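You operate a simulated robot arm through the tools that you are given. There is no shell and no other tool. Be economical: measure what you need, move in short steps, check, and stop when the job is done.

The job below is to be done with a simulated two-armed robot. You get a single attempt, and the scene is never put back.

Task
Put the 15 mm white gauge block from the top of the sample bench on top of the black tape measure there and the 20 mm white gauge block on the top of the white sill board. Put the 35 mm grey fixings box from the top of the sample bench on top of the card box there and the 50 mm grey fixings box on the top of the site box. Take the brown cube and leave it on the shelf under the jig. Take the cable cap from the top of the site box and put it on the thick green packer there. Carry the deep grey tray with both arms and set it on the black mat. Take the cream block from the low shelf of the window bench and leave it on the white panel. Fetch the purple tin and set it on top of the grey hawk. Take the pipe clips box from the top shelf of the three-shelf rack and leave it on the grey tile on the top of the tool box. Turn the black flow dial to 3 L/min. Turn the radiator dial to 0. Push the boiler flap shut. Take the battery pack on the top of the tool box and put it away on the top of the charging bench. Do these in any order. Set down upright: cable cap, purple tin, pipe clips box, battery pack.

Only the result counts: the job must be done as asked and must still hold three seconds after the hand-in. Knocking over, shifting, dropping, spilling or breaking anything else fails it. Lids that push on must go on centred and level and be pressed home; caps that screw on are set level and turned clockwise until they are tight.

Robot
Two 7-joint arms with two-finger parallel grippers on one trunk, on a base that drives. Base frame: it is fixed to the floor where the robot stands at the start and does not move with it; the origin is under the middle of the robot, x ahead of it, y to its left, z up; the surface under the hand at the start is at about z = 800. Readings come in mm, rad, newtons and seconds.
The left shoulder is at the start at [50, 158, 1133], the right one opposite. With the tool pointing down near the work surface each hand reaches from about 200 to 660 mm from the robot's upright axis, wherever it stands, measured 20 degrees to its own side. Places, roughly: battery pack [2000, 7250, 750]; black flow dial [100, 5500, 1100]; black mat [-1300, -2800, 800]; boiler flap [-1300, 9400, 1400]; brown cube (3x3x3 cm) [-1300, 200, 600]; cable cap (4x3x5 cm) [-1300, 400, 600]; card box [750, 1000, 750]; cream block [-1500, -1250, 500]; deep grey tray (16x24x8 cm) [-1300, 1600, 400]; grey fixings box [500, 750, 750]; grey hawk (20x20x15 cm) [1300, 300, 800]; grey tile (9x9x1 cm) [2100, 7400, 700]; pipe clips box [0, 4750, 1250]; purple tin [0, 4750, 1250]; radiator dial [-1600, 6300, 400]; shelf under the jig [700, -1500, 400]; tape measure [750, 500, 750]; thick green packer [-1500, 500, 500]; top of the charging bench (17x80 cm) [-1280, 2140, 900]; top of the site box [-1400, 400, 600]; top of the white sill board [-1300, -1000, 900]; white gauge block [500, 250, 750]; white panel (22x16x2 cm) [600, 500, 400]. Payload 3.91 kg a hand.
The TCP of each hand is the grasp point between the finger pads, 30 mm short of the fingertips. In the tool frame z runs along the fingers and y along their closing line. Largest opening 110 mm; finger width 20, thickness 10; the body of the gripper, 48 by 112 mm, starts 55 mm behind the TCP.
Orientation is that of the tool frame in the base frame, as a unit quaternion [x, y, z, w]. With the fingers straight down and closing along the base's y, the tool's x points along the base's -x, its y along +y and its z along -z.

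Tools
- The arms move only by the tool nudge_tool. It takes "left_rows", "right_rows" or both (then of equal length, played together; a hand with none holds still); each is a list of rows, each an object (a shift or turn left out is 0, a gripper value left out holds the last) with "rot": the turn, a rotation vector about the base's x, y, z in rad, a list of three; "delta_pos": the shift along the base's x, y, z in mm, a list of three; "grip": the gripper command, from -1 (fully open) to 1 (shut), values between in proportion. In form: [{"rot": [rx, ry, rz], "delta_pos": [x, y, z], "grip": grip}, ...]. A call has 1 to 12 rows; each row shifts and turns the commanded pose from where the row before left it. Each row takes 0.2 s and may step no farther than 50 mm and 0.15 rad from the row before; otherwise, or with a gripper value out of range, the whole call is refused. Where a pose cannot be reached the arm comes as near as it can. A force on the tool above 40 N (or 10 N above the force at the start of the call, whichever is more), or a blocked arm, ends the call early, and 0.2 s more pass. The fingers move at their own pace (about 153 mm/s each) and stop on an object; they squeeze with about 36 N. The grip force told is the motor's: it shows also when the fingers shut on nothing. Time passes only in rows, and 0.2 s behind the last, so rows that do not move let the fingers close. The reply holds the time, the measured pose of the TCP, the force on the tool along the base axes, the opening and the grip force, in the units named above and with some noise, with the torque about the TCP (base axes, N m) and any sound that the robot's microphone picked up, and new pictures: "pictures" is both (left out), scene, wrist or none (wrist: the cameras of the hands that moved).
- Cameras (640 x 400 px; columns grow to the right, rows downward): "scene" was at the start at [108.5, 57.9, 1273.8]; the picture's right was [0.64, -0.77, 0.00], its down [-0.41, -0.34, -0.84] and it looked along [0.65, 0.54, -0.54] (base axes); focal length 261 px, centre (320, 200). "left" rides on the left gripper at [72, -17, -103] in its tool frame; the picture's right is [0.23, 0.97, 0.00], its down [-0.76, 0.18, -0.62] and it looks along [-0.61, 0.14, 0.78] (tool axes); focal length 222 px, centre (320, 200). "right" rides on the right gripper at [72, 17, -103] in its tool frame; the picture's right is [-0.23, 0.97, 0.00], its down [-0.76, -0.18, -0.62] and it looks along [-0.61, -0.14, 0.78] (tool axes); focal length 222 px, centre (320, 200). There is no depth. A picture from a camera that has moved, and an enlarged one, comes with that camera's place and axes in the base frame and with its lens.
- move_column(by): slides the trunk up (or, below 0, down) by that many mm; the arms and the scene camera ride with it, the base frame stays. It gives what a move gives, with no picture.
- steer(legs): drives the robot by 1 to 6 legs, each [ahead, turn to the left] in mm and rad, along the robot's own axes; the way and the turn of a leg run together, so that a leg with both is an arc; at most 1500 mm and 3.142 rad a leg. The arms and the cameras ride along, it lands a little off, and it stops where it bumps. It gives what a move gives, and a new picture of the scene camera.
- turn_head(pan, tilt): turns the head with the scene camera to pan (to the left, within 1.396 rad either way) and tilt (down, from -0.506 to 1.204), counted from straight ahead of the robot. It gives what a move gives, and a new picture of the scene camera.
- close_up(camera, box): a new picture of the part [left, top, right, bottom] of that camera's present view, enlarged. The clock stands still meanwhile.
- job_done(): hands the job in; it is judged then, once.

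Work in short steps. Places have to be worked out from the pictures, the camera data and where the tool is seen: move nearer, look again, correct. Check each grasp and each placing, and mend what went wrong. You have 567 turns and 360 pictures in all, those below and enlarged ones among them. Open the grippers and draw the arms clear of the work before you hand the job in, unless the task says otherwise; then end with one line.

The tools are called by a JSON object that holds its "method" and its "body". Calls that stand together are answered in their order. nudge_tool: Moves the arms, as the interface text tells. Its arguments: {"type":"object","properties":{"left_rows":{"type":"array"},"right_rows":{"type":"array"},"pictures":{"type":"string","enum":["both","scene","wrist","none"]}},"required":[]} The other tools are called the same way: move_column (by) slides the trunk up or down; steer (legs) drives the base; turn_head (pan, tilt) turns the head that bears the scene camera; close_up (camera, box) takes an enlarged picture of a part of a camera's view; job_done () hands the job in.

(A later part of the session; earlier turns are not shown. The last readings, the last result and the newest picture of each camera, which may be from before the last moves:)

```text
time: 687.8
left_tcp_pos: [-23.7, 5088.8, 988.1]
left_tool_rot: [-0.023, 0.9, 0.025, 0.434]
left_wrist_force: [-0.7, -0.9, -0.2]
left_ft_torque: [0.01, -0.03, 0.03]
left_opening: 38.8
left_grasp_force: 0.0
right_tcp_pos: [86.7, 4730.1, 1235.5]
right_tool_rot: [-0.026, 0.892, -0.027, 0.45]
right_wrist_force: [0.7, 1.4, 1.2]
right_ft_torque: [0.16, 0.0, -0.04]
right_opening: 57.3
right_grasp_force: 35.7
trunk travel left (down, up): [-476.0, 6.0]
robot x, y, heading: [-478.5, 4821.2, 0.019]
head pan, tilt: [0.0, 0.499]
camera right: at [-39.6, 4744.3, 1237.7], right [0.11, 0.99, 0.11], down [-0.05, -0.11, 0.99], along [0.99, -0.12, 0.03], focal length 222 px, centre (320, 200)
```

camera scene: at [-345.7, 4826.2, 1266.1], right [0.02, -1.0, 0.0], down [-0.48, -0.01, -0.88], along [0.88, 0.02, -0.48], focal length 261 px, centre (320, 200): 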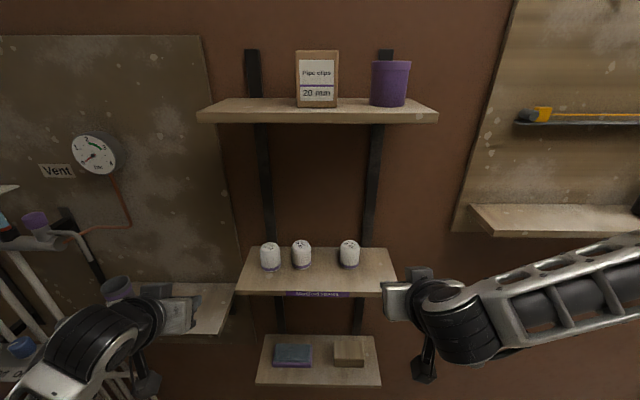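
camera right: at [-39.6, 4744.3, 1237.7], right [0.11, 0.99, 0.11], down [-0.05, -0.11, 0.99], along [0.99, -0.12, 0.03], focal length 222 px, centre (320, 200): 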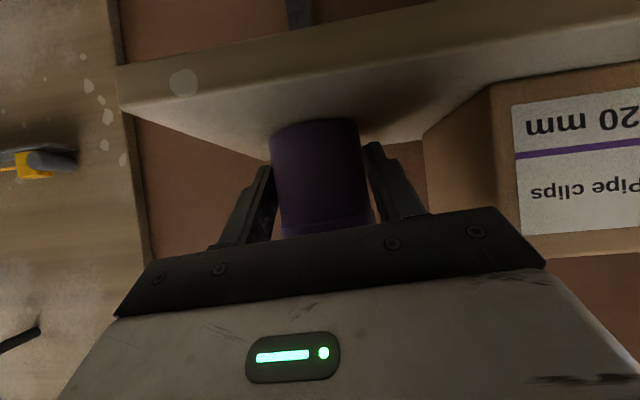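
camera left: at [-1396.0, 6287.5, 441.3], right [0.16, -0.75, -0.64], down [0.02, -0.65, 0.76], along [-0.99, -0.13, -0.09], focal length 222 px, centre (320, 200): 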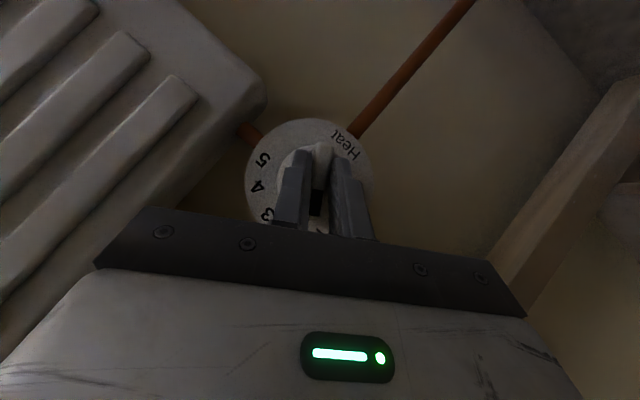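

Gripped on the body (57 mm). Lift and draw back.

{"method": "nudge_tool", "body": {"right_rows": [{"delta_pos": [0, 0, 12]}, {"delta_pos": [0, 0, 20]}, {"delta_pos": [-35, -5, 10]}, {"delta_pos": [-40, -10, 0]}, {"delta_pos": [-40, -10, 0]}, {"delta_pos": [-40, -15, -10]}, {"delta_pos": [-30, -30, -20]}, {"delta_pos": [0, -40, -20]}, {"delta_pos": [0, -40, -20]}, {"delta_pos": [0, 0, 0]}], "pictures": "both"}}

```text
time: 690.0
left_tcp_pos: [-24.6, 5088.7, 988.2]
left_tool_rot: [-0.022, 0.901, 0.025, 0.433]
left_wrist_force: [0.4, -0.1, -0.5]
left_ft_torque: [0.02, 0.02, -0.02]
left_opening: 38.3
left_grasp_force: 0.0
right_tcp_pos: [-76.5, 4583.9, 1224.2]
right_tool_rot: [-0.027, 0.893, -0.026, 0.449]
right_wrist_force: [0.7, 0.2, -1.8]
right_ft_torque: [0.01, -0.01, -0.01]
right_opening: 57.1
right_grasp_force: 36.2
right hand out of reach, approached as far as the arm can: row 8, 9
trunk travel left (down, up): [-476.0, 6.0]
robot x, y, heading: [-476.1, 4822.9, 0.02]
head pan, tilt: [0.0, 0.499]
camera scene: at [-345.3, 4826.5, 1381.0], right [0.02, -1.0, 0.0], down [-0.48, -0.01, -0.88], along [0.88, 0.02, -0.48], focal length 261 px, centre (320, 200)
camera right: at [-201.4, 4597.3, 1227.1], right [0.11, 0.99, 0.11], down [-0.04, -0.11, 0.99], along [0.99, -0.12, 0.03], focal length 222 px, centre (320, 200)
```

scene: 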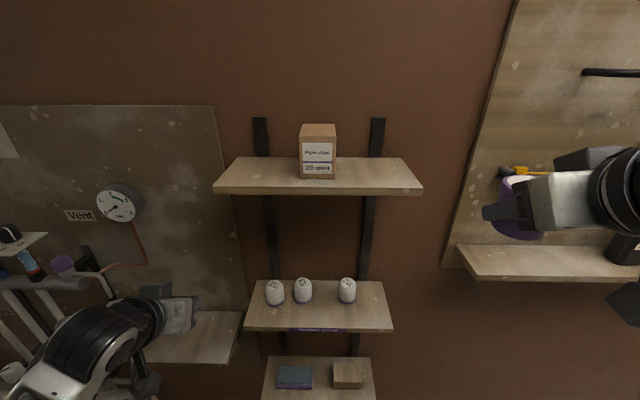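
right: 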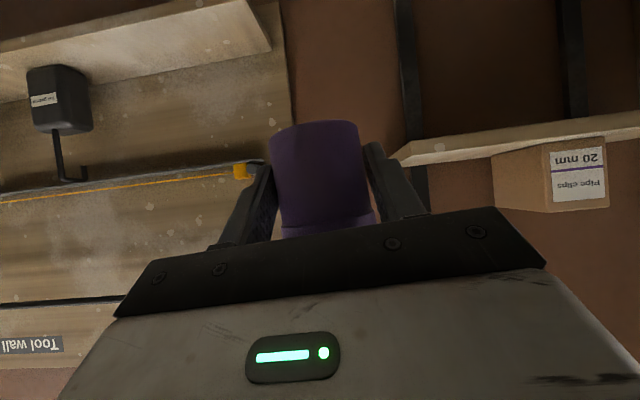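

Tin held. I raise and retract the left hand, then turn the base right 0.4 rad so the clips box is on the left arm's side.

{"method": "nudge_tool", "body": {"left_rows": [{"delta_pos": [-30, 0, 30], "grip": -0.7}, {"delta_pos": [-30, 0, 35]}, {"delta_pos": [-20, 0, 40]}, {"delta_pos": [0, 0, 40]}, {"delta_pos": [0, 0, 40]}, {"delta_pos": [0, 0, 40]}, {"delta_pos": [0, 0, 0]}], "pictures": "none"}}

{"method": "steer", "body": {"legs": [[0, -0.4]]}}

{"method": "nudge_tool", "body": {"left_rows": [{"delta_pos": [0, 0, 0]}], "pictures": "wrist"}}

```text
time: 691.6
left_tcp_pos: [-68.4, 5098.1, 1207.3]
left_tool_rot: [-0.024, 0.901, 0.026, 0.433]
left_wrist_force: [0.2, -0.5, -0.1]
left_ft_torque: [-0.03, -0.01, 0.0]
left_opening: 93.6
left_grasp_force: 0.1
left hand out of reach, approached as far as the arm can: row 2, 3
right_tcp_pos: [-74.4, 4584.3, 1223.9]
right_tool_rot: [-0.026, 0.893, -0.027, 0.449]
right_wrist_force: [0.3, 1.0, -1.6]
right_ft_torque: [-0.01, 0.01, 0.02]
right_opening: 57.1
right_grasp_force: 36.5
trunk travel left (down, up): [-476.0, 6.0]
robot x, y, heading: [-476.9, 4823.6, 0.018]
head pan, tilt: [0.0, 0.499]
```

```text
time: 693.1
left_tcp_pos: [-2.6, 4963.6, 1205.4]
left_tool_rot: [0.105, 0.897, -0.03, 0.429]
left_wrist_force: [-6.8, 14.7, 1.3]
left_ft_torque: [0.19, -0.06, 0.86]
left_opening: 99.7
left_grasp_force: 5.7
right_tcp_pos: [-174.4, 4469.8, 1224.1]
right_tool_rot: [0.12, 0.885, -0.099, 0.439]
right_wrist_force: [0.2, -0.4, -1.5]
right_ft_torque: [0.03, 0.0, 0.0]
right_opening: 56.8
right_grasp_force: 35.8
trunk travel left (down, up): [-476.0, 6.0]
robot x, y, heading: [-475.6, 4827.2, -0.304]
head pan, tilt: [0.0, 0.499]
stopped in leg 1: the force on the tool passed its limit at 63 N (the readings are from after the stop); the commanded pose is now the measured one
camera scene: at [-352.9, 4785.8, 1381.1], right [-0.3, -0.95, 0.0], down [-0.46, 0.14, -0.88], along [0.84, -0.27, -0.48], focal length 261 px, centre (320, 200)
```

scene: 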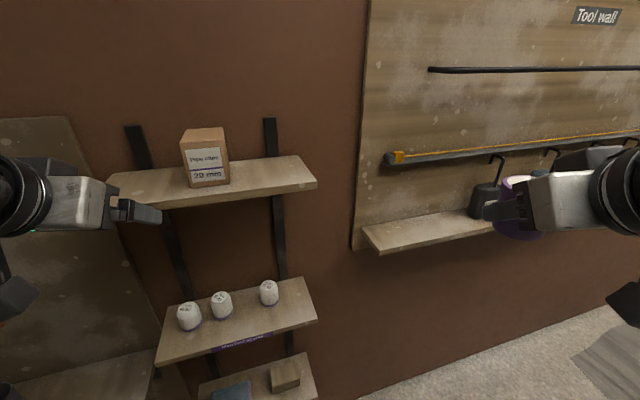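

```text
time: 693.5
left_tcp_pos: [-3.9, 4963.5, 1206.4]
left_tool_rot: [0.108, 0.896, -0.033, 0.429]
left_wrist_force: [-7.3, 17.1, 3.1]
left_ft_torque: [0.29, -0.06, 0.99]
left_opening: 100.9
left_grasp_force: 7.0
right_tcp_pos: [-175.2, 4469.3, 1224.3]
right_tool_rot: [0.12, 0.885, -0.1, 0.439]
right_wrist_force: [0.0, -0.4, -1.2]
right_ft_torque: [0.02, -0.02, -0.01]
right_opening: 56.7
right_grasp_force: 35.4
trunk travel left (down, up): [-476.0, 6.0]
robot x, y, heading: [-475.1, 4823.9, -0.308]
head pan, tilt: [0.0, 0.499]
camera left: at [-129.0, 4975.7, 1214.2], right [0.08, 0.99, -0.14], down [0.03, 0.14, 0.99], along [1.0, -0.08, -0.02], focal length 222 px, centre (320, 200)
```

left: 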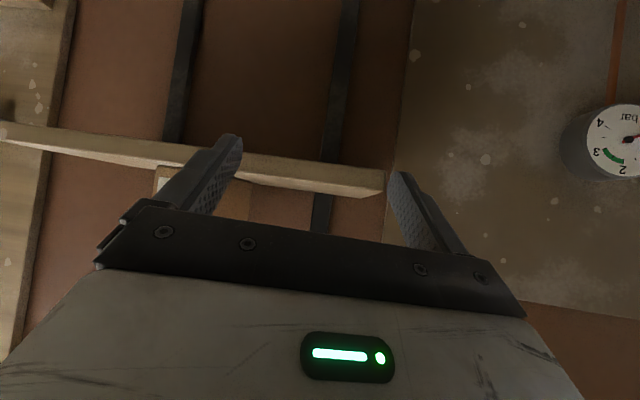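

The left fingers touched the shelf's end. I move the hand back and up to clear it.

{"method": "nudge_tool", "body": {"left_rows": [{"delta_pos": [-20, 10, 0]}, {"delta_pos": [-30, 10, 10]}, {"delta_pos": [-20, 0, 30]}, {"delta_pos": [0, 0, 35]}, {"delta_pos": [0, 0, 0]}], "pictures": "wrist"}}

```text
time: 694.7
left_tcp_pos: [-51.2, 4979.3, 1293.0]
left_tool_rot: [0.11, 0.896, -0.033, 0.428]
left_wrist_force: [0.1, 0.0, 0.3]
left_ft_torque: [0.01, 0.03, 0.02]
left_opening: 93.3
left_grasp_force: 0.1
left hand out of reach, approached as far as the arm can: row 2
right_tcp_pos: [-174.1, 4467.5, 1223.4]
right_tool_rot: [0.12, 0.885, -0.099, 0.439]
right_wrist_force: [-0.8, 0.6, -0.4]
right_ft_torque: [-0.02, 0.02, -0.01]
right_opening: 57.0
right_grasp_force: 36.1
trunk travel left (down, up): [-476.0, 6.0]
robot x, y, heading: [-473.5, 4824.6, -0.3]
head pan, tilt: [0.0, 0.499]
camera left: at [-177.6, 4990.7, 1300.6], right [0.08, 0.99, -0.14], down [0.03, 0.14, 0.99], along [1.0, -0.08, -0.02], focal length 222 px, centre (320, 200)
```

left: 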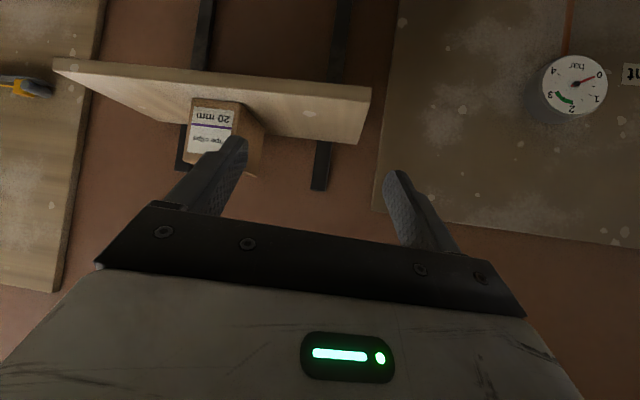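

Box front at x≈60, centre y≈4838. I align and move in front of it.

{"method": "nudge_tool", "body": {"left_rows": [{"delta_pos": [0, -45, 0], "rot": [0, 0, 0.1]}, {"delta_pos": [0, -45, 0], "rot": [0, 0, 0.1]}, {"delta_pos": [0, -45, 0]}, {"delta_pos": [10, -6, 0]}, {"delta_pos": [0, 0, 0]}], "pictures": "wrist"}}

```text
time: 695.9
left_tcp_pos: [-41.3, 4837.4, 1293.5]
left_tool_rot: [0.02, 0.903, 0.01, 0.429]
left_wrist_force: [0.6, 0.4, 0.7]
left_ft_torque: [0.01, 0.01, 0.01]
left_opening: 93.1
left_grasp_force: 0.0
right_tcp_pos: [-173.3, 4466.4, 1224.3]
right_tool_rot: [0.12, 0.885, -0.099, 0.438]
right_wrist_force: [0.3, 0.8, -0.9]
right_ft_torque: [0.03, 0.01, 0.01]
right_opening: 57.0
right_grasp_force: 35.8
trunk travel left (down, up): [-476.0, 6.0]
robot x, y, heading: [-476.9, 4821.3, -0.303]
head pan, tilt: [0.0, 0.499]
camera left: at [-166.8, 4823.4, 1303.8], right [-0.12, 0.98, -0.14], down [0.0, 0.14, 0.99], along [0.99, 0.12, -0.02], focal length 222 px, centre (320, 200)
```

left: 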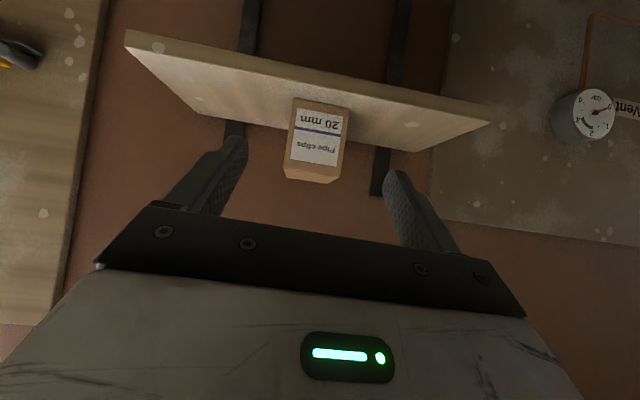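

Advance and grip the box.

{"method": "nudge_tool", "body": {"left_rows": [{"delta_pos": [35, 0, -10]}, {"delta_pos": [35, 0, -12]}, {"delta_pos": [30, 0, -13]}, {"delta_pos": [24, 0, -12]}, {"delta_pos": [0, 0, 0]}], "pictures": "wrist"}}

```text
time: 697.1
left_tcp_pos: [83.4, 4837.2, 1248.1]
left_tool_rot: [0.019, 0.903, 0.011, 0.429]
left_wrist_force: [0.6, -0.6, 0.5]
left_ft_torque: [-0.01, -0.03, 0.0]
left_opening: 93.3
left_grasp_force: 0.1
right_tcp_pos: [-173.9, 4466.7, 1224.0]
right_tool_rot: [0.119, 0.885, -0.099, 0.439]
right_wrist_force: [-0.2, 0.1, -2.0]
right_ft_torque: [0.03, 0.01, 0.01]
right_opening: 56.9
right_grasp_force: 36.2
trunk travel left (down, up): [-476.0, 6.0]
robot x, y, heading: [-476.7, 4823.5, -0.308]
head pan, tilt: [0.0, 0.499]
camera left: at [-42.9, 4824.0, 1256.4], right [-0.12, 0.98, -0.14], down [0.0, 0.14, 0.99], along [0.99, 0.12, -0.02], focal length 222 px, centre (320, 200)
```

left: 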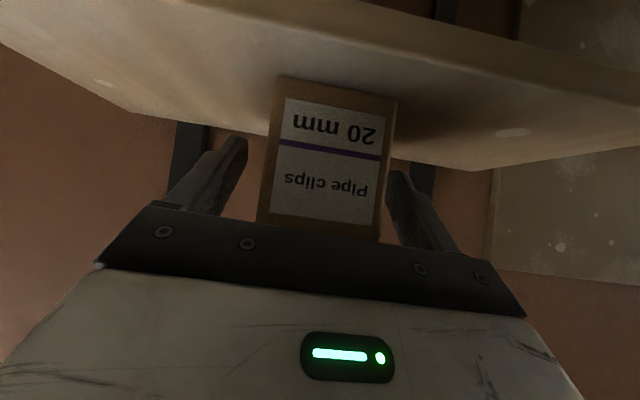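

{"method": "nudge_tool", "body": {"left_rows": [{"grip": -0.4}, {"grip": -0.15}, {"grip": 0.2}, {"grip": 1}, {"grip": 1}, {"delta_pos": [0, 0, 12]}, {"delta_pos": [0, 0, 25]}, {"delta_pos": [-35, 0, 10]}, {"delta_pos": [-40, 0, 0]}, {"delta_pos": [-40, 10, 0]}, {"delta_pos": [-30, 20, -10]}, {"delta_pos": [0, 0, 0]}], "pictures": "wrist"}}

```text
time: 699.7
left_tcp_pos: [-58.0, 4867.8, 1284.9]
left_tool_rot: [0.019, 0.903, 0.01, 0.43]
left_wrist_force: [0.7, 0.8, -1.4]
left_ft_torque: [-0.02, 0.03, 0.01]
left_opening: 60.5
left_grasp_force: 36.1
right_tcp_pos: [-173.3, 4466.7, 1223.9]
right_tool_rot: [0.121, 0.885, -0.1, 0.438]
right_wrist_force: [0.1, -1.3, -1.9]
right_ft_torque: [0.0, -0.01, 0.02]
right_opening: 57.0
right_grasp_force: 35.7
trunk travel left (down, up): [-476.0, 6.0]
robot x, y, heading: [-473.1, 4822.0, -0.306]
head pan, tilt: [0.0, 0.499]
camera left: at [-184.0, 4854.6, 1294.0], right [-0.12, 0.98, -0.14], down [0.0, 0.14, 0.99], along [0.99, 0.12, -0.02], focal length 222 px, centre (320, 200)
```

left: 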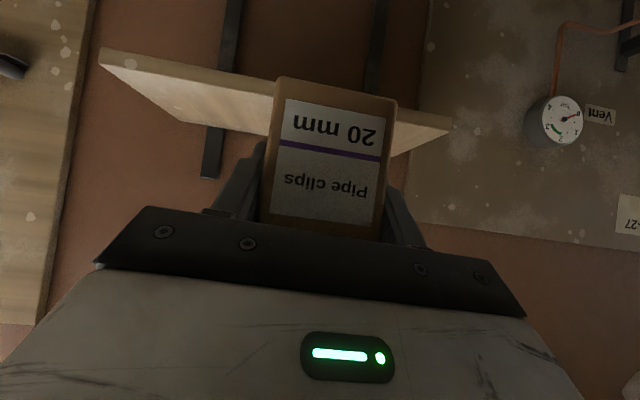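

Both items are held. I back away from the rack and drive down the corridor.

{"method": "steer", "body": {"legs": [[-100, 0], [0, -1.265], [1450, 0], [1500, 0]]}}

```text
time: 717.7
left_tcp_pos: [-416.6, 1547.0, 1285.4]
left_tool_rot: [0.54, 0.724, -0.241, 0.355]
left_wrist_force: [0.2, -1.3, -2.2]
left_ft_torque: [0.06, 0.01, 0.03]
left_opening: 59.8
left_grasp_force: 36.6
right_tcp_pos: [-835.3, 1525.5, 1223.7]
right_tool_rot: [0.612, 0.651, -0.335, 0.299]
right_wrist_force: [-0.2, 0.5, -0.9]
right_ft_torque: [0.04, 0.02, -0.01]
right_opening: 56.8
right_grasp_force: 36.1
trunk travel left (down, up): [-476.0, 6.0]
robot x, y, heading: [-596.1, 1926.6, -1.549]
head pan, tilt: [0.0, 0.499]
camera scene: at [-594.0, 1797.0, 1381.0], right [-1.0, -0.02, 0.0], down [-0.01, 0.48, -0.88], along [0.02, -0.88, -0.48], focal length 261 px, centre (320, 200)
```

scene: 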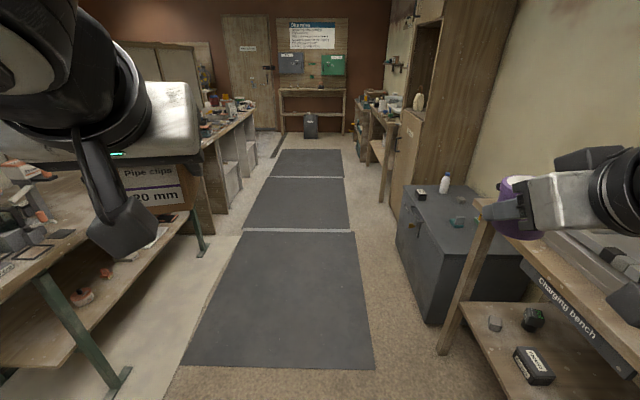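

I turn into the big room and drive along y≈1830.

{"method": "steer", "body": {"legs": [[0, 1.549], [1000, 0], [800, 0]]}}

```text
time: 730.6
left_tcp_pos: [1588.9, 2122.2, 1285.7]
left_tool_rot: [-0.116, 0.896, 0.074, 0.423]
left_wrist_force: [-0.7, 0.0, -1.1]
left_ft_torque: [-0.01, 0.01, 0.01]
left_opening: 59.6
left_grasp_force: 36.6
right_tcp_pos: [1596.1, 1704.6, 1224.4]
right_tool_rot: [-0.014, 0.893, -0.032, 0.449]
right_wrist_force: [0.2, 0.4, -1.1]
right_ft_torque: [0.02, 0.01, 0.03]
right_opening: 56.8
right_grasp_force: 36.6
trunk travel left (down, up): [-476.0, 6.0]
robot x, y, heading: [1202.1, 1956.4, -0.011]
head pan, tilt: [0.0, 0.499]
camera scene: at [1332.3, 1955.8, 1381.0], right [-0.01, -1.0, 0.0], down [-0.48, 0.0, -0.88], along [0.88, -0.01, -0.48], focal length 261 px, centre (320, 200)
```

scene: 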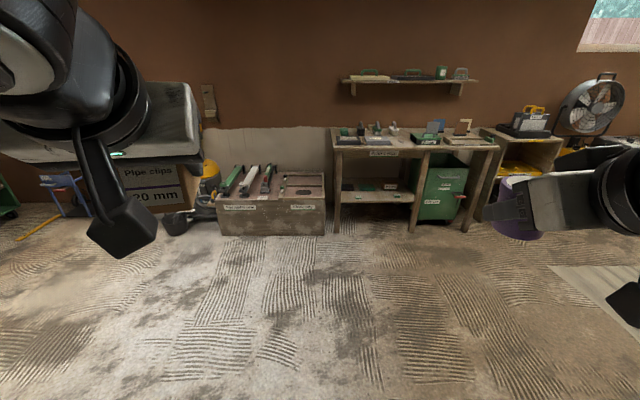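

I look right to find the grey hawk at about (1300, 300).

{"method": "turn_head", "body": {"pan": -1.35, "tilt": 0.4}}

```text
time: 732.1
left_tcp_pos: [1587.6, 2123.3, 1286.8]
left_tool_rot: [-0.115, 0.896, 0.074, 0.423]
left_wrist_force: [0.2, 0.0, -1.5]
left_ft_torque: [-0.05, 0.03, 0.0]
left_opening: 59.7
left_grasp_force: 35.9
right_tcp_pos: [1595.6, 1705.0, 1223.6]
right_tool_rot: [-0.014, 0.893, -0.033, 0.448]
right_wrist_force: [-0.3, -0.2, -0.8]
right_ft_torque: [0.02, 0.0, 0.0]
right_opening: 57.0
right_grasp_force: 36.0
trunk travel left (down, up): [-476.0, 6.0]
robot x, y, heading: [1201.1, 1955.0, -0.006]
head pan, tilt: [-1.349, 0.4]
camera scene: at [1260.8, 1866.0, 1390.2], right [-0.98, -0.21, 0.0], down [-0.08, 0.38, -0.92], along [0.2, -0.9, -0.39], focal length 261 px, centre (320, 200)
```

scene: 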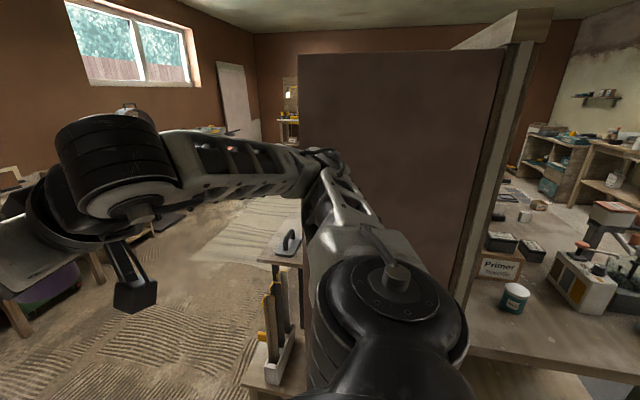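

I zoom on the object left of the board wall.

{"method": "close_up", "body": {"camera": "scene", "box": [220, 190, 330, 400]}}

```text
1.90 times, centred on (275, 295) of scene
camera zoom: at [1260.8, 1866.0, 1390.2], right [-0.98, -0.21, 0.0], down [-0.08, 0.38, -0.92], along [0.2, -0.9, -0.39], focal length 498 px, centre (406, 19)
```

zoom: 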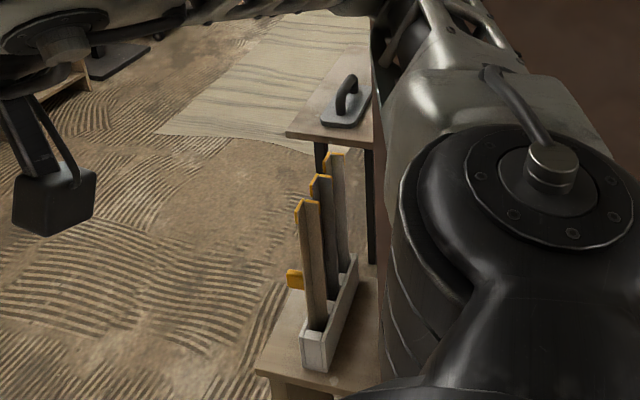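

The stand continues behind the board. I drive to x≈1800 and head −y to see it.

{"method": "steer", "body": {"legs": [[600, 0], [0, -1.5708], [600, 0]]}}

{"method": "turn_head", "body": {"pan": -0.7, "tilt": 0.5}}

```text
time: 741.2
left_tcp_pos: [1955.6, 1196.3, 1285.4]
left_tool_rot: [0.554, 0.713, -0.246, 0.352]
left_wrist_force: [-0.1, 1.0, -1.5]
left_ft_torque: [0.03, 0.01, 0.0]
left_opening: 59.8
left_grasp_force: 36.4
right_tcp_pos: [1535.2, 1189.5, 1226.9]
right_tool_rot: [0.625, 0.636, -0.344, 0.295]
right_wrist_force: [0.5, -1.8, -1.4]
right_ft_torque: [0.09, 0.04, -0.06]
right_opening: 56.9
right_grasp_force: 35.9
trunk travel left (down, up): [-476.0, 6.0]
robot x, y, heading: [1800.3, 1580.3, -1.574]
head pan, tilt: [-1.349, 0.4]
stopped in leg 3: the robot was blocked; the commanded pose is now the measured one
camera scene: at [1707.6, 1523.8, 1390.1], right [-0.21, 0.98, 0.0], down [0.38, 0.08, -0.92], along [-0.9, -0.2, -0.39], focal length 261 px, centre (320, 200)
```

scene: 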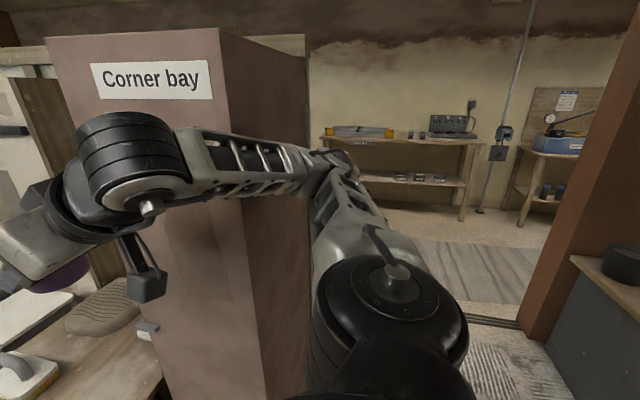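

```text
time: 742.2
left_tcp_pos: [1959.7, 1196.1, 1287.6]
left_tool_rot: [0.553, 0.713, -0.248, 0.352]
left_wrist_force: [-0.3, 0.0, -1.5]
left_ft_torque: [0.01, 0.03, -0.02]
left_opening: 59.7
left_grasp_force: 36.0
right_tcp_pos: [1539.8, 1190.0, 1225.6]
right_tool_rot: [0.623, 0.637, -0.344, 0.295]
right_wrist_force: [0.0, 0.3, -2.2]
right_ft_torque: [0.03, -0.01, -0.01]
right_opening: 56.9
right_grasp_force: 35.8
trunk travel left (down, up): [-476.0, 6.0]
robot x, y, heading: [1800.9, 1579.7, -1.58]
head pan, tilt: [-0.7, 0.499]
camera scene: at [1741.7, 1474.5, 1381.3], right [-0.76, 0.65, 0.0], down [0.31, 0.36, -0.88], along [-0.57, -0.67, -0.48], focal length 261 px, centre (320, 200)
```

scene: 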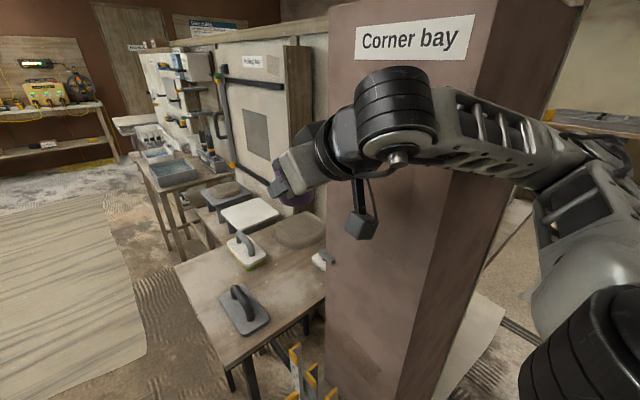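

I back off slightly and zoom on the table beside "Corner bay".

{"method": "steer", "body": {"legs": [[-60, 0]]}}

{"method": "close_up", "body": {"camera": "scene", "box": [120, 110, 340, 290]}}

```text
time: 743.2
left_tcp_pos: [1960.1, 1254.0, 1286.2]
left_tool_rot: [0.553, 0.713, -0.248, 0.351]
left_wrist_force: [0.4, 0.6, -2.2]
left_ft_torque: [0.0, 0.05, -0.02]
left_opening: 59.8
left_grasp_force: 36.2
right_tcp_pos: [1540.5, 1248.8, 1225.8]
right_tool_rot: [0.623, 0.638, -0.343, 0.295]
right_wrist_force: [0.3, 1.3, -1.3]
right_ft_torque: [-0.01, -0.03, -0.02]
right_opening: 56.7
right_grasp_force: 35.9
trunk travel left (down, up): [-476.0, 6.0]
robot x, y, heading: [1800.4, 1638.6, -1.576]
head pan, tilt: [-0.7, 0.499]
camera scene: at [1741.8, 1533.2, 1381.2], right [-0.76, 0.65, 0.0], down [0.31, 0.36, -0.88], along [-0.57, -0.67, -0.48], focal length 261 px, centre (320, 200)
```

scene: 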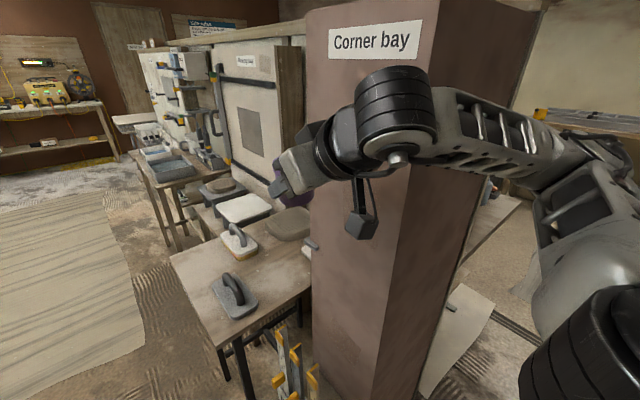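

```text
2.22 times, centred on (230, 200) of scene
camera zoom: at [1741.8, 1533.2, 1381.2], right [-0.76, 0.65, 0.0], down [0.31, 0.36, -0.88], along [-0.57, -0.67, -0.48], focal length 581 px, centre (520, 200)
```

zoom: 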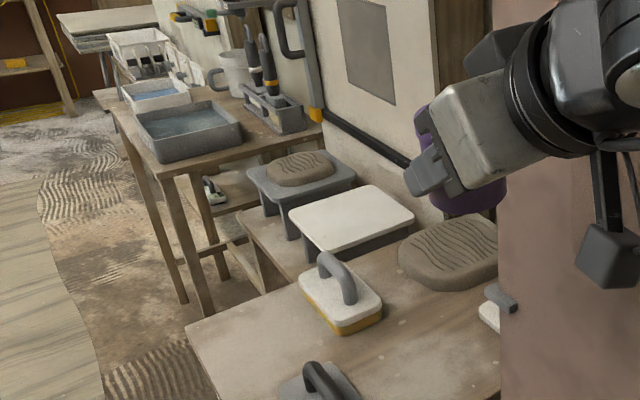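

A grey square hawk (with a ribbed pad on it) stands behind the white one. I drive around the float table to about (2050, 170) and face it.

{"method": "steer", "body": {"legs": [[0, 0.35], [760, 0], [0, -0.345], [740, 0], [0, -1.5708]]}}

{"method": "turn_head", "body": {"pan": 0.0, "tilt": 0.6}}

```text
time: 744.4
left_tcp_pos: [2035.4, 1305.7, 1286.5]
left_tool_rot: [0.474, 0.768, -0.208, 0.377]
left_wrist_force: [0.3, 0.0, -1.6]
left_ft_torque: [0.04, -0.02, -0.02]
left_opening: 59.9
left_grasp_force: 36.1
right_tcp_pos: [1617.8, 1211.8, 1230.7]
right_tool_rot: [0.56, 0.691, -0.317, 0.329]
right_wrist_force: [0.3, -0.1, -1.7]
right_ft_torque: [0.03, -0.02, 0.0]
right_opening: 56.6
right_grasp_force: 36.5
trunk travel left (down, up): [-476.0, 6.0]
robot x, y, heading: [1802.7, 1641.6, -1.373]
head pan, tilt: [-0.7, 0.499]
stopped in leg 1: the robot was blocked; the commanded pose is now the measured one
camera scene: at [1762.1, 1532.5, 1381.9], right [-0.88, 0.48, -0.01], down [0.23, 0.41, -0.88], along [-0.42, -0.77, -0.47], focal length 261 px, centre (320, 200)
```

scene: 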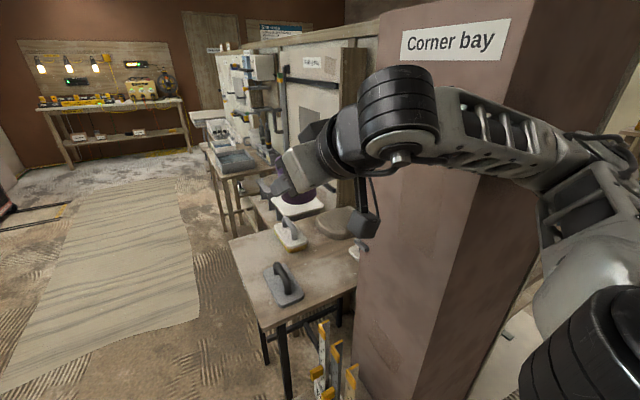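

```text
time: 745.5
left_tcp_pos: [2034.0, 1306.0, 1289.5]
left_tool_rot: [0.473, 0.768, -0.209, 0.378]
left_wrist_force: [-0.6, 0.9, -1.7]
left_ft_torque: [0.04, -0.01, 0.0]
left_opening: 59.7
left_grasp_force: 36.4
right_tcp_pos: [1618.1, 1211.7, 1229.6]
right_tool_rot: [0.559, 0.692, -0.317, 0.33]
right_wrist_force: [0.3, -1.0, -1.4]
right_ft_torque: [0.02, 0.05, 0.02]
right_opening: 56.7
right_grasp_force: 36.2
trunk travel left (down, up): [-476.0, 6.0]
robot x, y, heading: [1800.0, 1639.9, -1.373]
head pan, tilt: [0.0, 0.6]
camera scene: at [1823.2, 1526.5, 1373.1], right [-0.98, -0.2, 0.0], down [-0.11, 0.55, -0.83], along [0.16, -0.81, -0.56], focal length 261 px, centre (320, 200)
```

scene: 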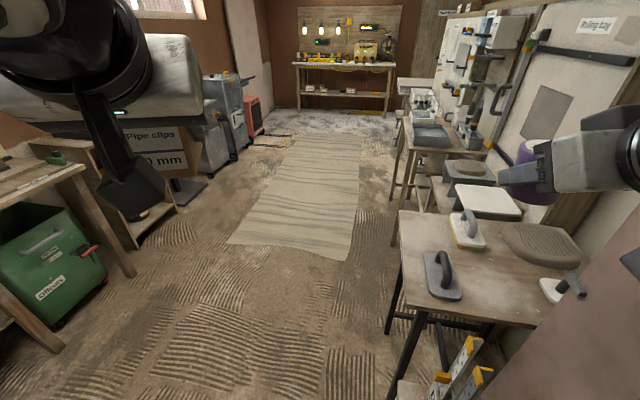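

The right elbow is near the "Corner bay" board. I back 200 mm first, then go round.

{"method": "steer", "body": {"legs": [[-200, 0], [0, 0.45], [700, 0], [0, -0.65], [830, 0]]}}

```text
time: 757.6
left_tcp_pos: [2370.2, 53.0, 1284.3]
left_tool_rot: [0.545, 0.721, -0.241, 0.354]
left_wrist_force: [-0.1, 0.8, -1.0]
left_ft_torque: [0.03, 0.03, -0.01]
left_opening: 59.7
left_grasp_force: 36.4
right_tcp_pos: [1944.7, 39.2, 1226.1]
right_tool_rot: [0.622, 0.638, -0.344, 0.295]
right_wrist_force: [-0.1, -0.5, -1.7]
right_ft_torque: [0.01, 0.01, -0.01]
right_opening: 56.8
right_grasp_force: 36.1
trunk travel left (down, up): [-476.0, 6.0]
robot x, y, heading: [2206.9, 438.4, -1.564]
head pan, tilt: [0.0, 0.6]
camera scene: at [2205.3, 308.2, 1371.9], right [-1.0, -0.01, 0.0], down [-0.01, 0.57, -0.82], along [0.01, -0.82, -0.57], focal length 261 px, centre (320, 200)
```

scene: 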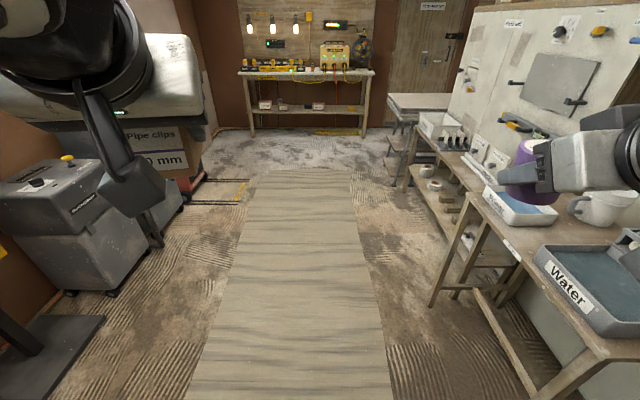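

I turn right to face the hawk tables.

{"method": "steer", "body": {"legs": [[0, -1.575]]}}

```text
time: 761.8
left_tcp_pos: [1822.7, 268.8, 1285.2]
left_tool_rot: [0.895, 0.123, -0.421, 0.08]
left_wrist_force: [0.4, -0.3, -0.8]
left_ft_torque: [0.03, -0.01, 0.02]
left_opening: 59.7
left_grasp_force: 35.9
right_tcp_pos: [1808.6, 696.0, 1226.9]
right_tool_rot: [0.891, 0.012, -0.452, -0.033]
right_wrist_force: [0.3, -0.3, -1.6]
right_ft_torque: [0.03, -0.07, -0.03]
right_opening: 56.5
right_grasp_force: 35.8
trunk travel left (down, up): [-476.0, 6.0]
robot x, y, heading: [2204.4, 438.9, -3.13]
head pan, tilt: [0.0, 0.6]
camera scene: at [2075.5, 436.1, 1371.9], right [-0.01, 1.0, 0.0], down [0.57, 0.0, -0.82], along [-0.82, -0.01, -0.57], focal length 261 px, centre (320, 200)
```

scene: 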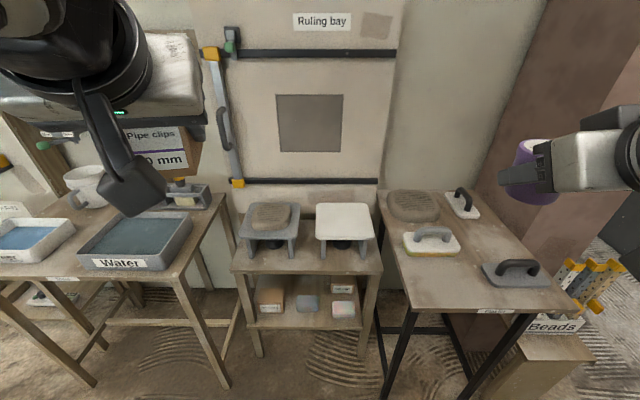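

Grey hawk (left, with a ribbed pat on it) and white hawk are visible. Zoom.

{"method": "close_up", "body": {"camera": "scene", "box": [225, 185, 395, 285]}}

```text
3.76 times, centred on (310, 235) of scene
camera zoom: at [2075.5, 436.1, 1371.9], right [-0.01, 1.0, 0.0], down [0.57, 0.0, -0.82], along [-0.82, -0.01, -0.57], focal length 984 px, centre (358, 68)
```

zoom: 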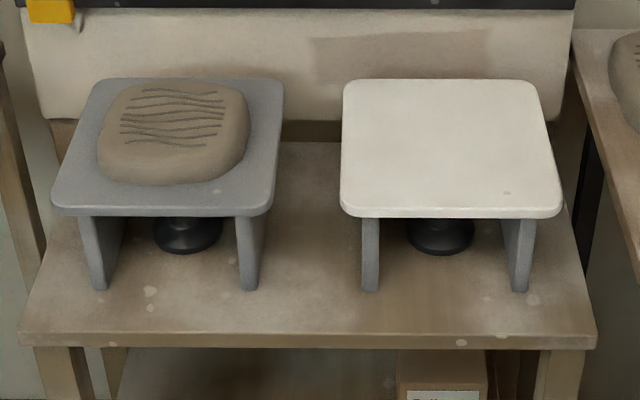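

I lower the trunk 150 mm and zoom once more for heights.

{"method": "move_column", "body": {"by": -150}}

{"method": "close_up", "body": {"camera": "scene", "box": [225, 125, 395, 225]}}

```text
time: 763.5
left_tcp_pos: [1821.5, 268.8, 1137.2]
left_tool_rot: [0.895, 0.123, -0.42, 0.079]
left_wrist_force: [0.5, -0.1, -1.4]
left_ft_torque: [0.04, -0.05, -0.02]
left_opening: 60.0
left_grasp_force: 36.3
right_tcp_pos: [1807.2, 694.8, 1076.1]
right_tool_rot: [0.891, 0.011, -0.452, -0.034]
right_wrist_force: [0.2, 0.3, -1.2]
right_ft_torque: [-0.03, -0.04, 0.04]
right_opening: 56.6
right_grasp_force: 36.1
trunk travel left (down, up): [-326.0, 156.0]
robot x, y, heading: [2206.2, 437.6, -3.129]
head pan, tilt: [0.0, 0.6]
```

```text
3.76 times, centred on (310, 175) of scene
camera zoom: at [2075.6, 436.0, 1222.0], right [-0.01, 1.0, 0.0], down [0.56, 0.01, -0.83], along [-0.82, -0.01, -0.56], focal length 984 px, centre (358, 294)
```

zoom: 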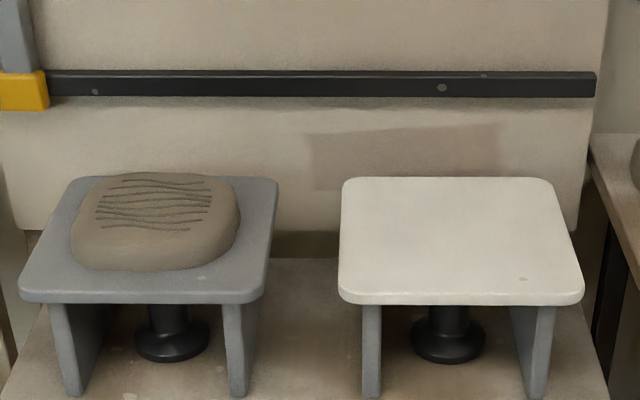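

The tin will go on the pat atop the grey hawk, centre ≈ (1335, 256), top z≈812 (hawk incl. pat is ~15 cm tall as stated). I drive to about (1930, 130).

{"method": "steer", "body": {"legs": [[0, 0.827], [413, 0], [0, -0.84]]}}

```text
time: 770.5
left_tcp_pos: [1529.1, -20.5, 1135.0]
left_tool_rot: [0.897, 0.104, -0.423, 0.07]
left_wrist_force: [0.1, 0.4, -1.2]
left_ft_torque: [0.01, -0.05, 0.05]
left_opening: 59.6
left_grasp_force: 35.9
right_tcp_pos: [1533.6, 405.0, 1076.0]
right_tool_rot: [0.892, -0.008, -0.45, -0.043]
right_wrist_force: [-0.4, 0.4, -1.5]
right_ft_torque: [-0.02, -0.02, 0.03]
right_opening: 56.1
right_grasp_force: 35.7
trunk travel left (down, up): [-326.0, 156.0]
robot x, y, heading: [1915.1, 130.2, 3.115]
head pan, tilt: [0.0, 0.6]
camera scene: at [1790.1, 135.7, 1221.9], right [0.03, 1.0, 0.0], down [0.56, -0.02, -0.82], along [-0.82, 0.03, -0.57], focal length 261 px, centre (320, 200)
```

scene: 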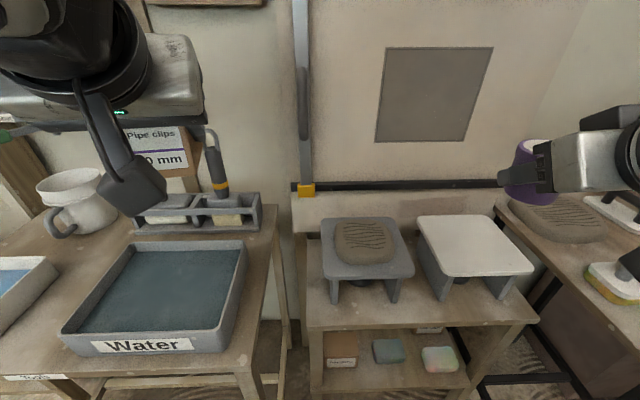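

Pat confirmed near (1348, 250). I bring the tin above it.

{"method": "nudge_tool", "body": {"right_rows": [{"delta_pos": [-30, -25.5, -18]}, {"delta_pos": [-30, -25.5, -18]}, {"delta_pos": [-30, -25.5, -18]}, {"delta_pos": [-30, -25.5, -18]}, {"delta_pos": [-30, -25.5, -18]}, {"delta_pos": [-30, -25.5, -18]}, {"delta_pos": [0, 0, -35]}, {"delta_pos": [0, 0, -25]}, {"delta_pos": [0, 0, 0]}], "pictures": "none"}}

{"method": "close_up", "body": {"camera": "scene", "box": [290, 160, 450, 310]}}

```text
time: 772.5
left_tcp_pos: [1528.2, -19.4, 1134.2]
left_tool_rot: [0.898, 0.106, -0.422, 0.071]
left_wrist_force: [0.2, 0.4, -2.0]
left_ft_torque: [-0.01, -0.03, 0.03]
left_opening: 59.4
left_grasp_force: 36.0
right_tcp_pos: [1350.8, 252.7, 912.2]
right_tool_rot: [0.891, -0.008, -0.451, -0.043]
right_wrist_force: [0.1, -0.1, -1.8]
right_ft_torque: [0.0, -0.02, 0.0]
right_opening: 56.4
right_grasp_force: 36.0
trunk travel left (down, up): [-326.0, 156.0]
robot x, y, heading: [1916.8, 133.1, 3.11]
head pan, tilt: [0.0, 0.6]
```

```text
2.67 times, centred on (370, 235) of scene
camera zoom: at [1790.0, 135.5, 1221.9], right [0.03, 1.0, 0.0], down [0.56, -0.02, -0.82], along [-0.82, 0.03, -0.57], focal length 697 px, centre (187, 107)
```

zoom: 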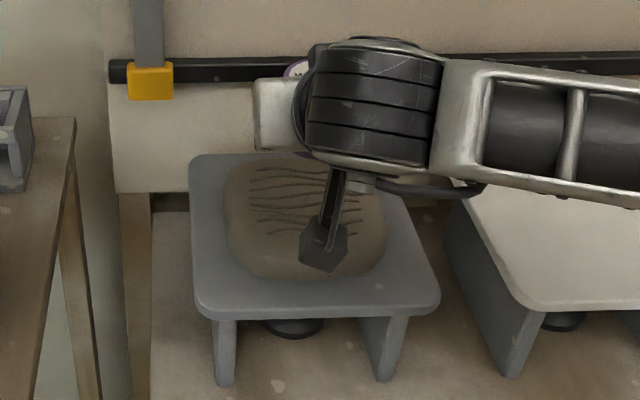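

Tin is over the pat's centre. Lower in steps.

{"method": "nudge_tool", "body": {"right_rows": [{"delta_pos": [2, 0, -20]}, {"delta_pos": [0, 0, -18]}, {"delta_pos": [0, 0, -6]}, {"delta_pos": [0, 0, 0]}], "pictures": "none"}}

```text
time: 773.5
left_tcp_pos: [1529.3, -20.2, 1134.4]
left_tool_rot: [0.898, 0.105, -0.422, 0.07]
left_wrist_force: [0.2, -0.7, -1.6]
left_ft_torque: [0.01, -0.03, -0.04]
left_opening: 60.1
left_grasp_force: 36.2
right_tcp_pos: [1354.5, 251.7, 865.6]
right_tool_rot: [0.891, -0.007, -0.452, -0.043]
right_wrist_force: [-0.7, -0.3, -1.2]
right_ft_torque: [-0.03, 0.01, -0.02]
right_opening: 56.5
right_grasp_force: 36.0
trunk travel left (down, up): [-326.0, 156.0]
robot x, y, heading: [1915.6, 127.7, 3.113]
head pan, tilt: [0.0, 0.6]
```

{"method": "nudge_tool", "body": {"right_rows": [{"delta_pos": [0, 0, -5]}, {"delta_pos": [0, 0, -4]}, {"delta_pos": [0, 0, 0]}], "pictures": "none"}}

```text
time: 774.3
left_tcp_pos: [1529.2, -19.5, 1135.3]
left_tool_rot: [0.898, 0.105, -0.422, 0.07]
left_wrist_force: [0.4, -0.5, -1.4]
left_ft_torque: [-0.01, -0.06, 0.0]
left_opening: 59.9
left_grasp_force: 36.5
right_tcp_pos: [1354.7, 251.6, 856.5]
right_tool_rot: [0.891, -0.008, -0.451, -0.044]
right_wrist_force: [-0.3, 1.1, -1.4]
right_ft_torque: [0.02, -0.03, -0.01]
right_opening: 56.4
right_grasp_force: 36.4
trunk travel left (down, up): [-326.0, 156.0]
robot x, y, heading: [1918.2, 128.8, 3.112]
head pan, tilt: [0.0, 0.6]
```

{"method": "nudge_tool", "body": {"right_rows": [{"delta_pos": [0, 0, -4]}, {"delta_pos": [0, 0, -3]}, {"delta_pos": [0, 0, 0]}], "pictures": "wrist"}}

```text
time: 775.1
left_tcp_pos: [1528.9, -20.5, 1134.4]
left_tool_rot: [0.897, 0.106, -0.423, 0.071]
left_wrist_force: [-1.3, 0.5, -1.6]
left_ft_torque: [-0.02, -0.04, 0.05]
left_opening: 59.7
left_grasp_force: 36.2
right_tcp_pos: [1353.9, 253.8, 848.9]
right_tool_rot: [0.891, -0.008, -0.451, -0.044]
right_wrist_force: [-0.6, 0.6, -1.6]
right_ft_torque: [-0.03, -0.02, 0.0]
right_opening: 56.3
right_grasp_force: 35.3
trunk travel left (down, up): [-326.0, 156.0]
robot x, y, heading: [1920.8, 132.8, 3.105]
head pan, tilt: [0.0, 0.6]
camera right: at [1480.4, 229.1, 850.9], right [-0.18, -0.98, 0.11], down [0.06, 0.11, 0.99], along [-0.98, 0.19, 0.04], focal length 222 px, centre (320, 200)
```

right: 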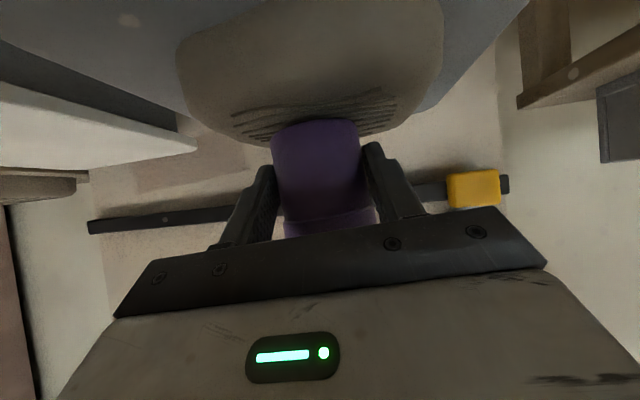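

{"method": "nudge_tool", "body": {"right_rows": [{"delta_pos": [0, 0, -3]}, {"delta_pos": [0, 0, -3]}, {"delta_pos": [0, 0, 0]}], "pictures": "none"}}

```text
time: 775.9
left_tcp_pos: [1530.1, -21.6, 1134.9]
left_tool_rot: [0.897, 0.106, -0.422, 0.071]
left_wrist_force: [0.1, -0.1, -1.6]
left_ft_torque: [0.04, -0.02, 0.0]
left_opening: 59.8
left_grasp_force: 36.0
right_tcp_pos: [1353.8, 249.8, 843.2]
right_tool_rot: [0.891, -0.007, -0.452, -0.043]
right_wrist_force: [0.1, 0.1, 1.6]
right_ft_torque: [-0.02, 0.03, -0.01]
right_opening: 56.2
right_grasp_force: 35.6
trunk travel left (down, up): [-326.0, 156.0]
robot x, y, heading: [1919.1, 133.7, 3.105]
head pan, tilt: [0.0, 0.6]
```

Contact begins. One more mm, then release and withdraw backward-up.

{"method": "nudge_tool", "body": {"right_rows": [{"delta_pos": [0, 0, -1]}, {"delta_pos": [0, 0, 0]}, {"grip": -0.2}, {"grip": -0.4}, {"grip": -0.6}, {"delta_pos": [0, 0, 0]}, {"delta_pos": [20, 0, 16]}, {"delta_pos": [30, 0, 24]}, {"delta_pos": [35, 0, 28]}, {"delta_pos": [35, 30, 20]}, {"delta_pos": [30, 35, 10]}], "pictures": "none"}}

{"method": "close_up", "body": {"camera": "scene", "box": [290, 160, 450, 310]}}

```text
refused: row 10 steps farther than a row can; nothing moved
```

```text
2.67 times, centred on (370, 235) of scene
camera zoom: at [1790.3, 135.5, 1222.0], right [0.03, 1.0, 0.0], down [0.56, -0.02, -0.83], along [-0.82, 0.03, -0.56], focal length 697 px, centre (187, 107)
```

zoom: 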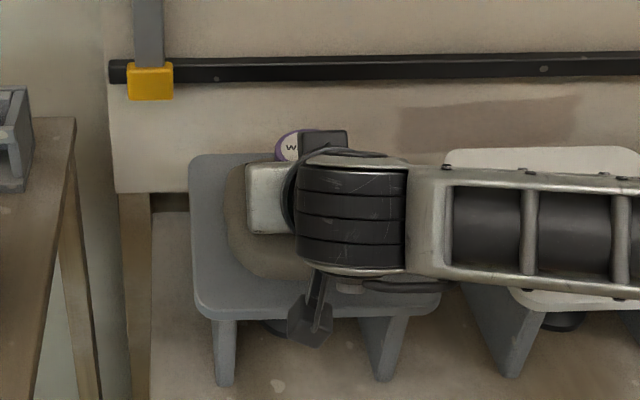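

{"method": "nudge_tool", "body": {"right_rows": [{"delta_pos": [0, 0, -1]}, {"delta_pos": [0, 0, 0]}, {"grip": -0.2}, {"grip": -0.4}, {"grip": -0.6}, {"delta_pos": [0, 0, 0]}, {"delta_pos": [20, 0, 16]}, {"delta_pos": [30, 0, 24]}, {"delta_pos": [35, 0, 28]}, {"delta_pos": [30, 25, 20]}, {"delta_pos": [30, 30, 10]}], "pictures": "none"}}

{"method": "close_up", "body": {"camera": "scene", "box": [290, 160, 450, 310]}}

```text
time: 778.3
left_tcp_pos: [1530.1, -19.9, 1135.0]
left_tool_rot: [0.897, 0.105, -0.423, 0.071]
left_wrist_force: [-0.3, -0.3, -2.1]
left_ft_torque: [-0.02, -0.05, -0.01]
left_opening: 59.6
left_grasp_force: 35.8
right_tcp_pos: [1503.3, 308.7, 940.3]
right_tool_rot: [0.891, -0.008, -0.451, -0.043]
right_wrist_force: [0.5, 0.1, -0.2]
right_ft_torque: [0.0, -0.02, -0.01]
right_opening: 88.0
right_grasp_force: 0.2
trunk travel left (down, up): [-326.0, 156.0]
robot x, y, heading: [1919.1, 129.7, 3.11]
head pan, tilt: [0.0, 0.6]
```

```text
2.67 times, centred on (370, 235) of scene
camera zoom: at [1790.5, 135.8, 1222.0], right [0.03, 1.0, 0.0], down [0.56, -0.02, -0.83], along [-0.82, 0.03, -0.56], focal length 697 px, centre (187, 107)
```

zoom: 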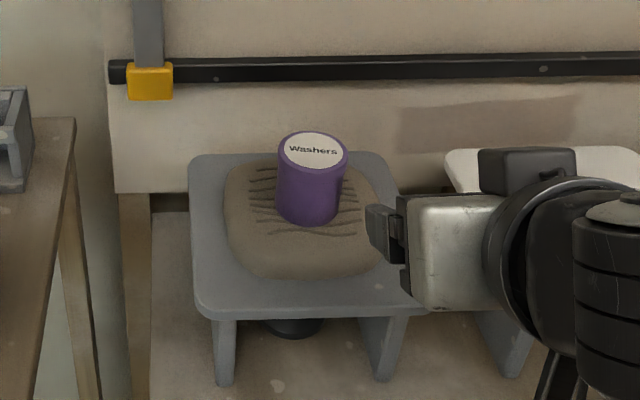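

Tin stands upright on the grey hawk. Now north toward the tool box: back off, raise the trunk, turn and drive.

{"method": "move_column", "body": {"by": 120}}

{"method": "steer", "body": {"legs": [[-280, 0], [0, -1.54], [1400, 0], [1000, 0]]}}

```text
time: 779.8
left_tcp_pos: [1527.9, -21.1, 1254.9]
left_tool_rot: [0.898, 0.105, -0.422, 0.07]
left_wrist_force: [0.0, -0.1, -1.5]
left_ft_torque: [0.0, -0.06, -0.02]
left_opening: 59.8
left_grasp_force: 36.0
right_tcp_pos: [1501.1, 308.5, 1059.9]
right_tool_rot: [0.891, -0.008, -0.451, -0.044]
right_wrist_force: [-0.4, -0.4, 1.2]
right_ft_torque: [0.04, 0.0, 0.01]
right_opening: 87.9
right_grasp_force: 0.1
trunk travel left (down, up): [-446.0, 36.0]
robot x, y, heading: [1917.8, 130.6, 3.112]
head pan, tilt: [0.0, 0.6]
```

```text
time: 796.8
left_tcp_pos: [1982.9, 2900.1, 1253.8]
left_tool_rot: [0.718, -0.548, -0.353, -0.243]
left_wrist_force: [0.2, 1.0, -0.8]
left_ft_torque: [-0.05, -0.03, -0.01]
left_opening: 59.7
left_grasp_force: 35.9
right_tcp_pos: [2310.1, 2939.6, 1059.8]
right_tool_rot: [0.636, -0.624, -0.295, -0.345]
right_wrist_force: [0.1, 0.4, 0.6]
right_ft_torque: [-0.01, 0.02, 0.01]
right_opening: 88.1
right_grasp_force: 0.1
trunk travel left (down, up): [-446.0, 36.0]
robot x, y, heading: [2145.9, 2511.8, 1.576]
head pan, tilt: [0.0, 0.6]
camera scene: at [2145.5, 2645.7, 1341.9], right [1.0, 0.0, 0.0], down [0.0, -0.57, -0.82], along [0.0, 0.82, -0.57], focal length 261 px, centre (320, 200)
```

scene: 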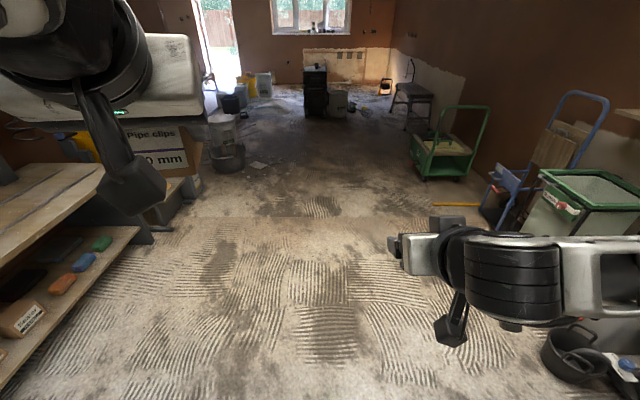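

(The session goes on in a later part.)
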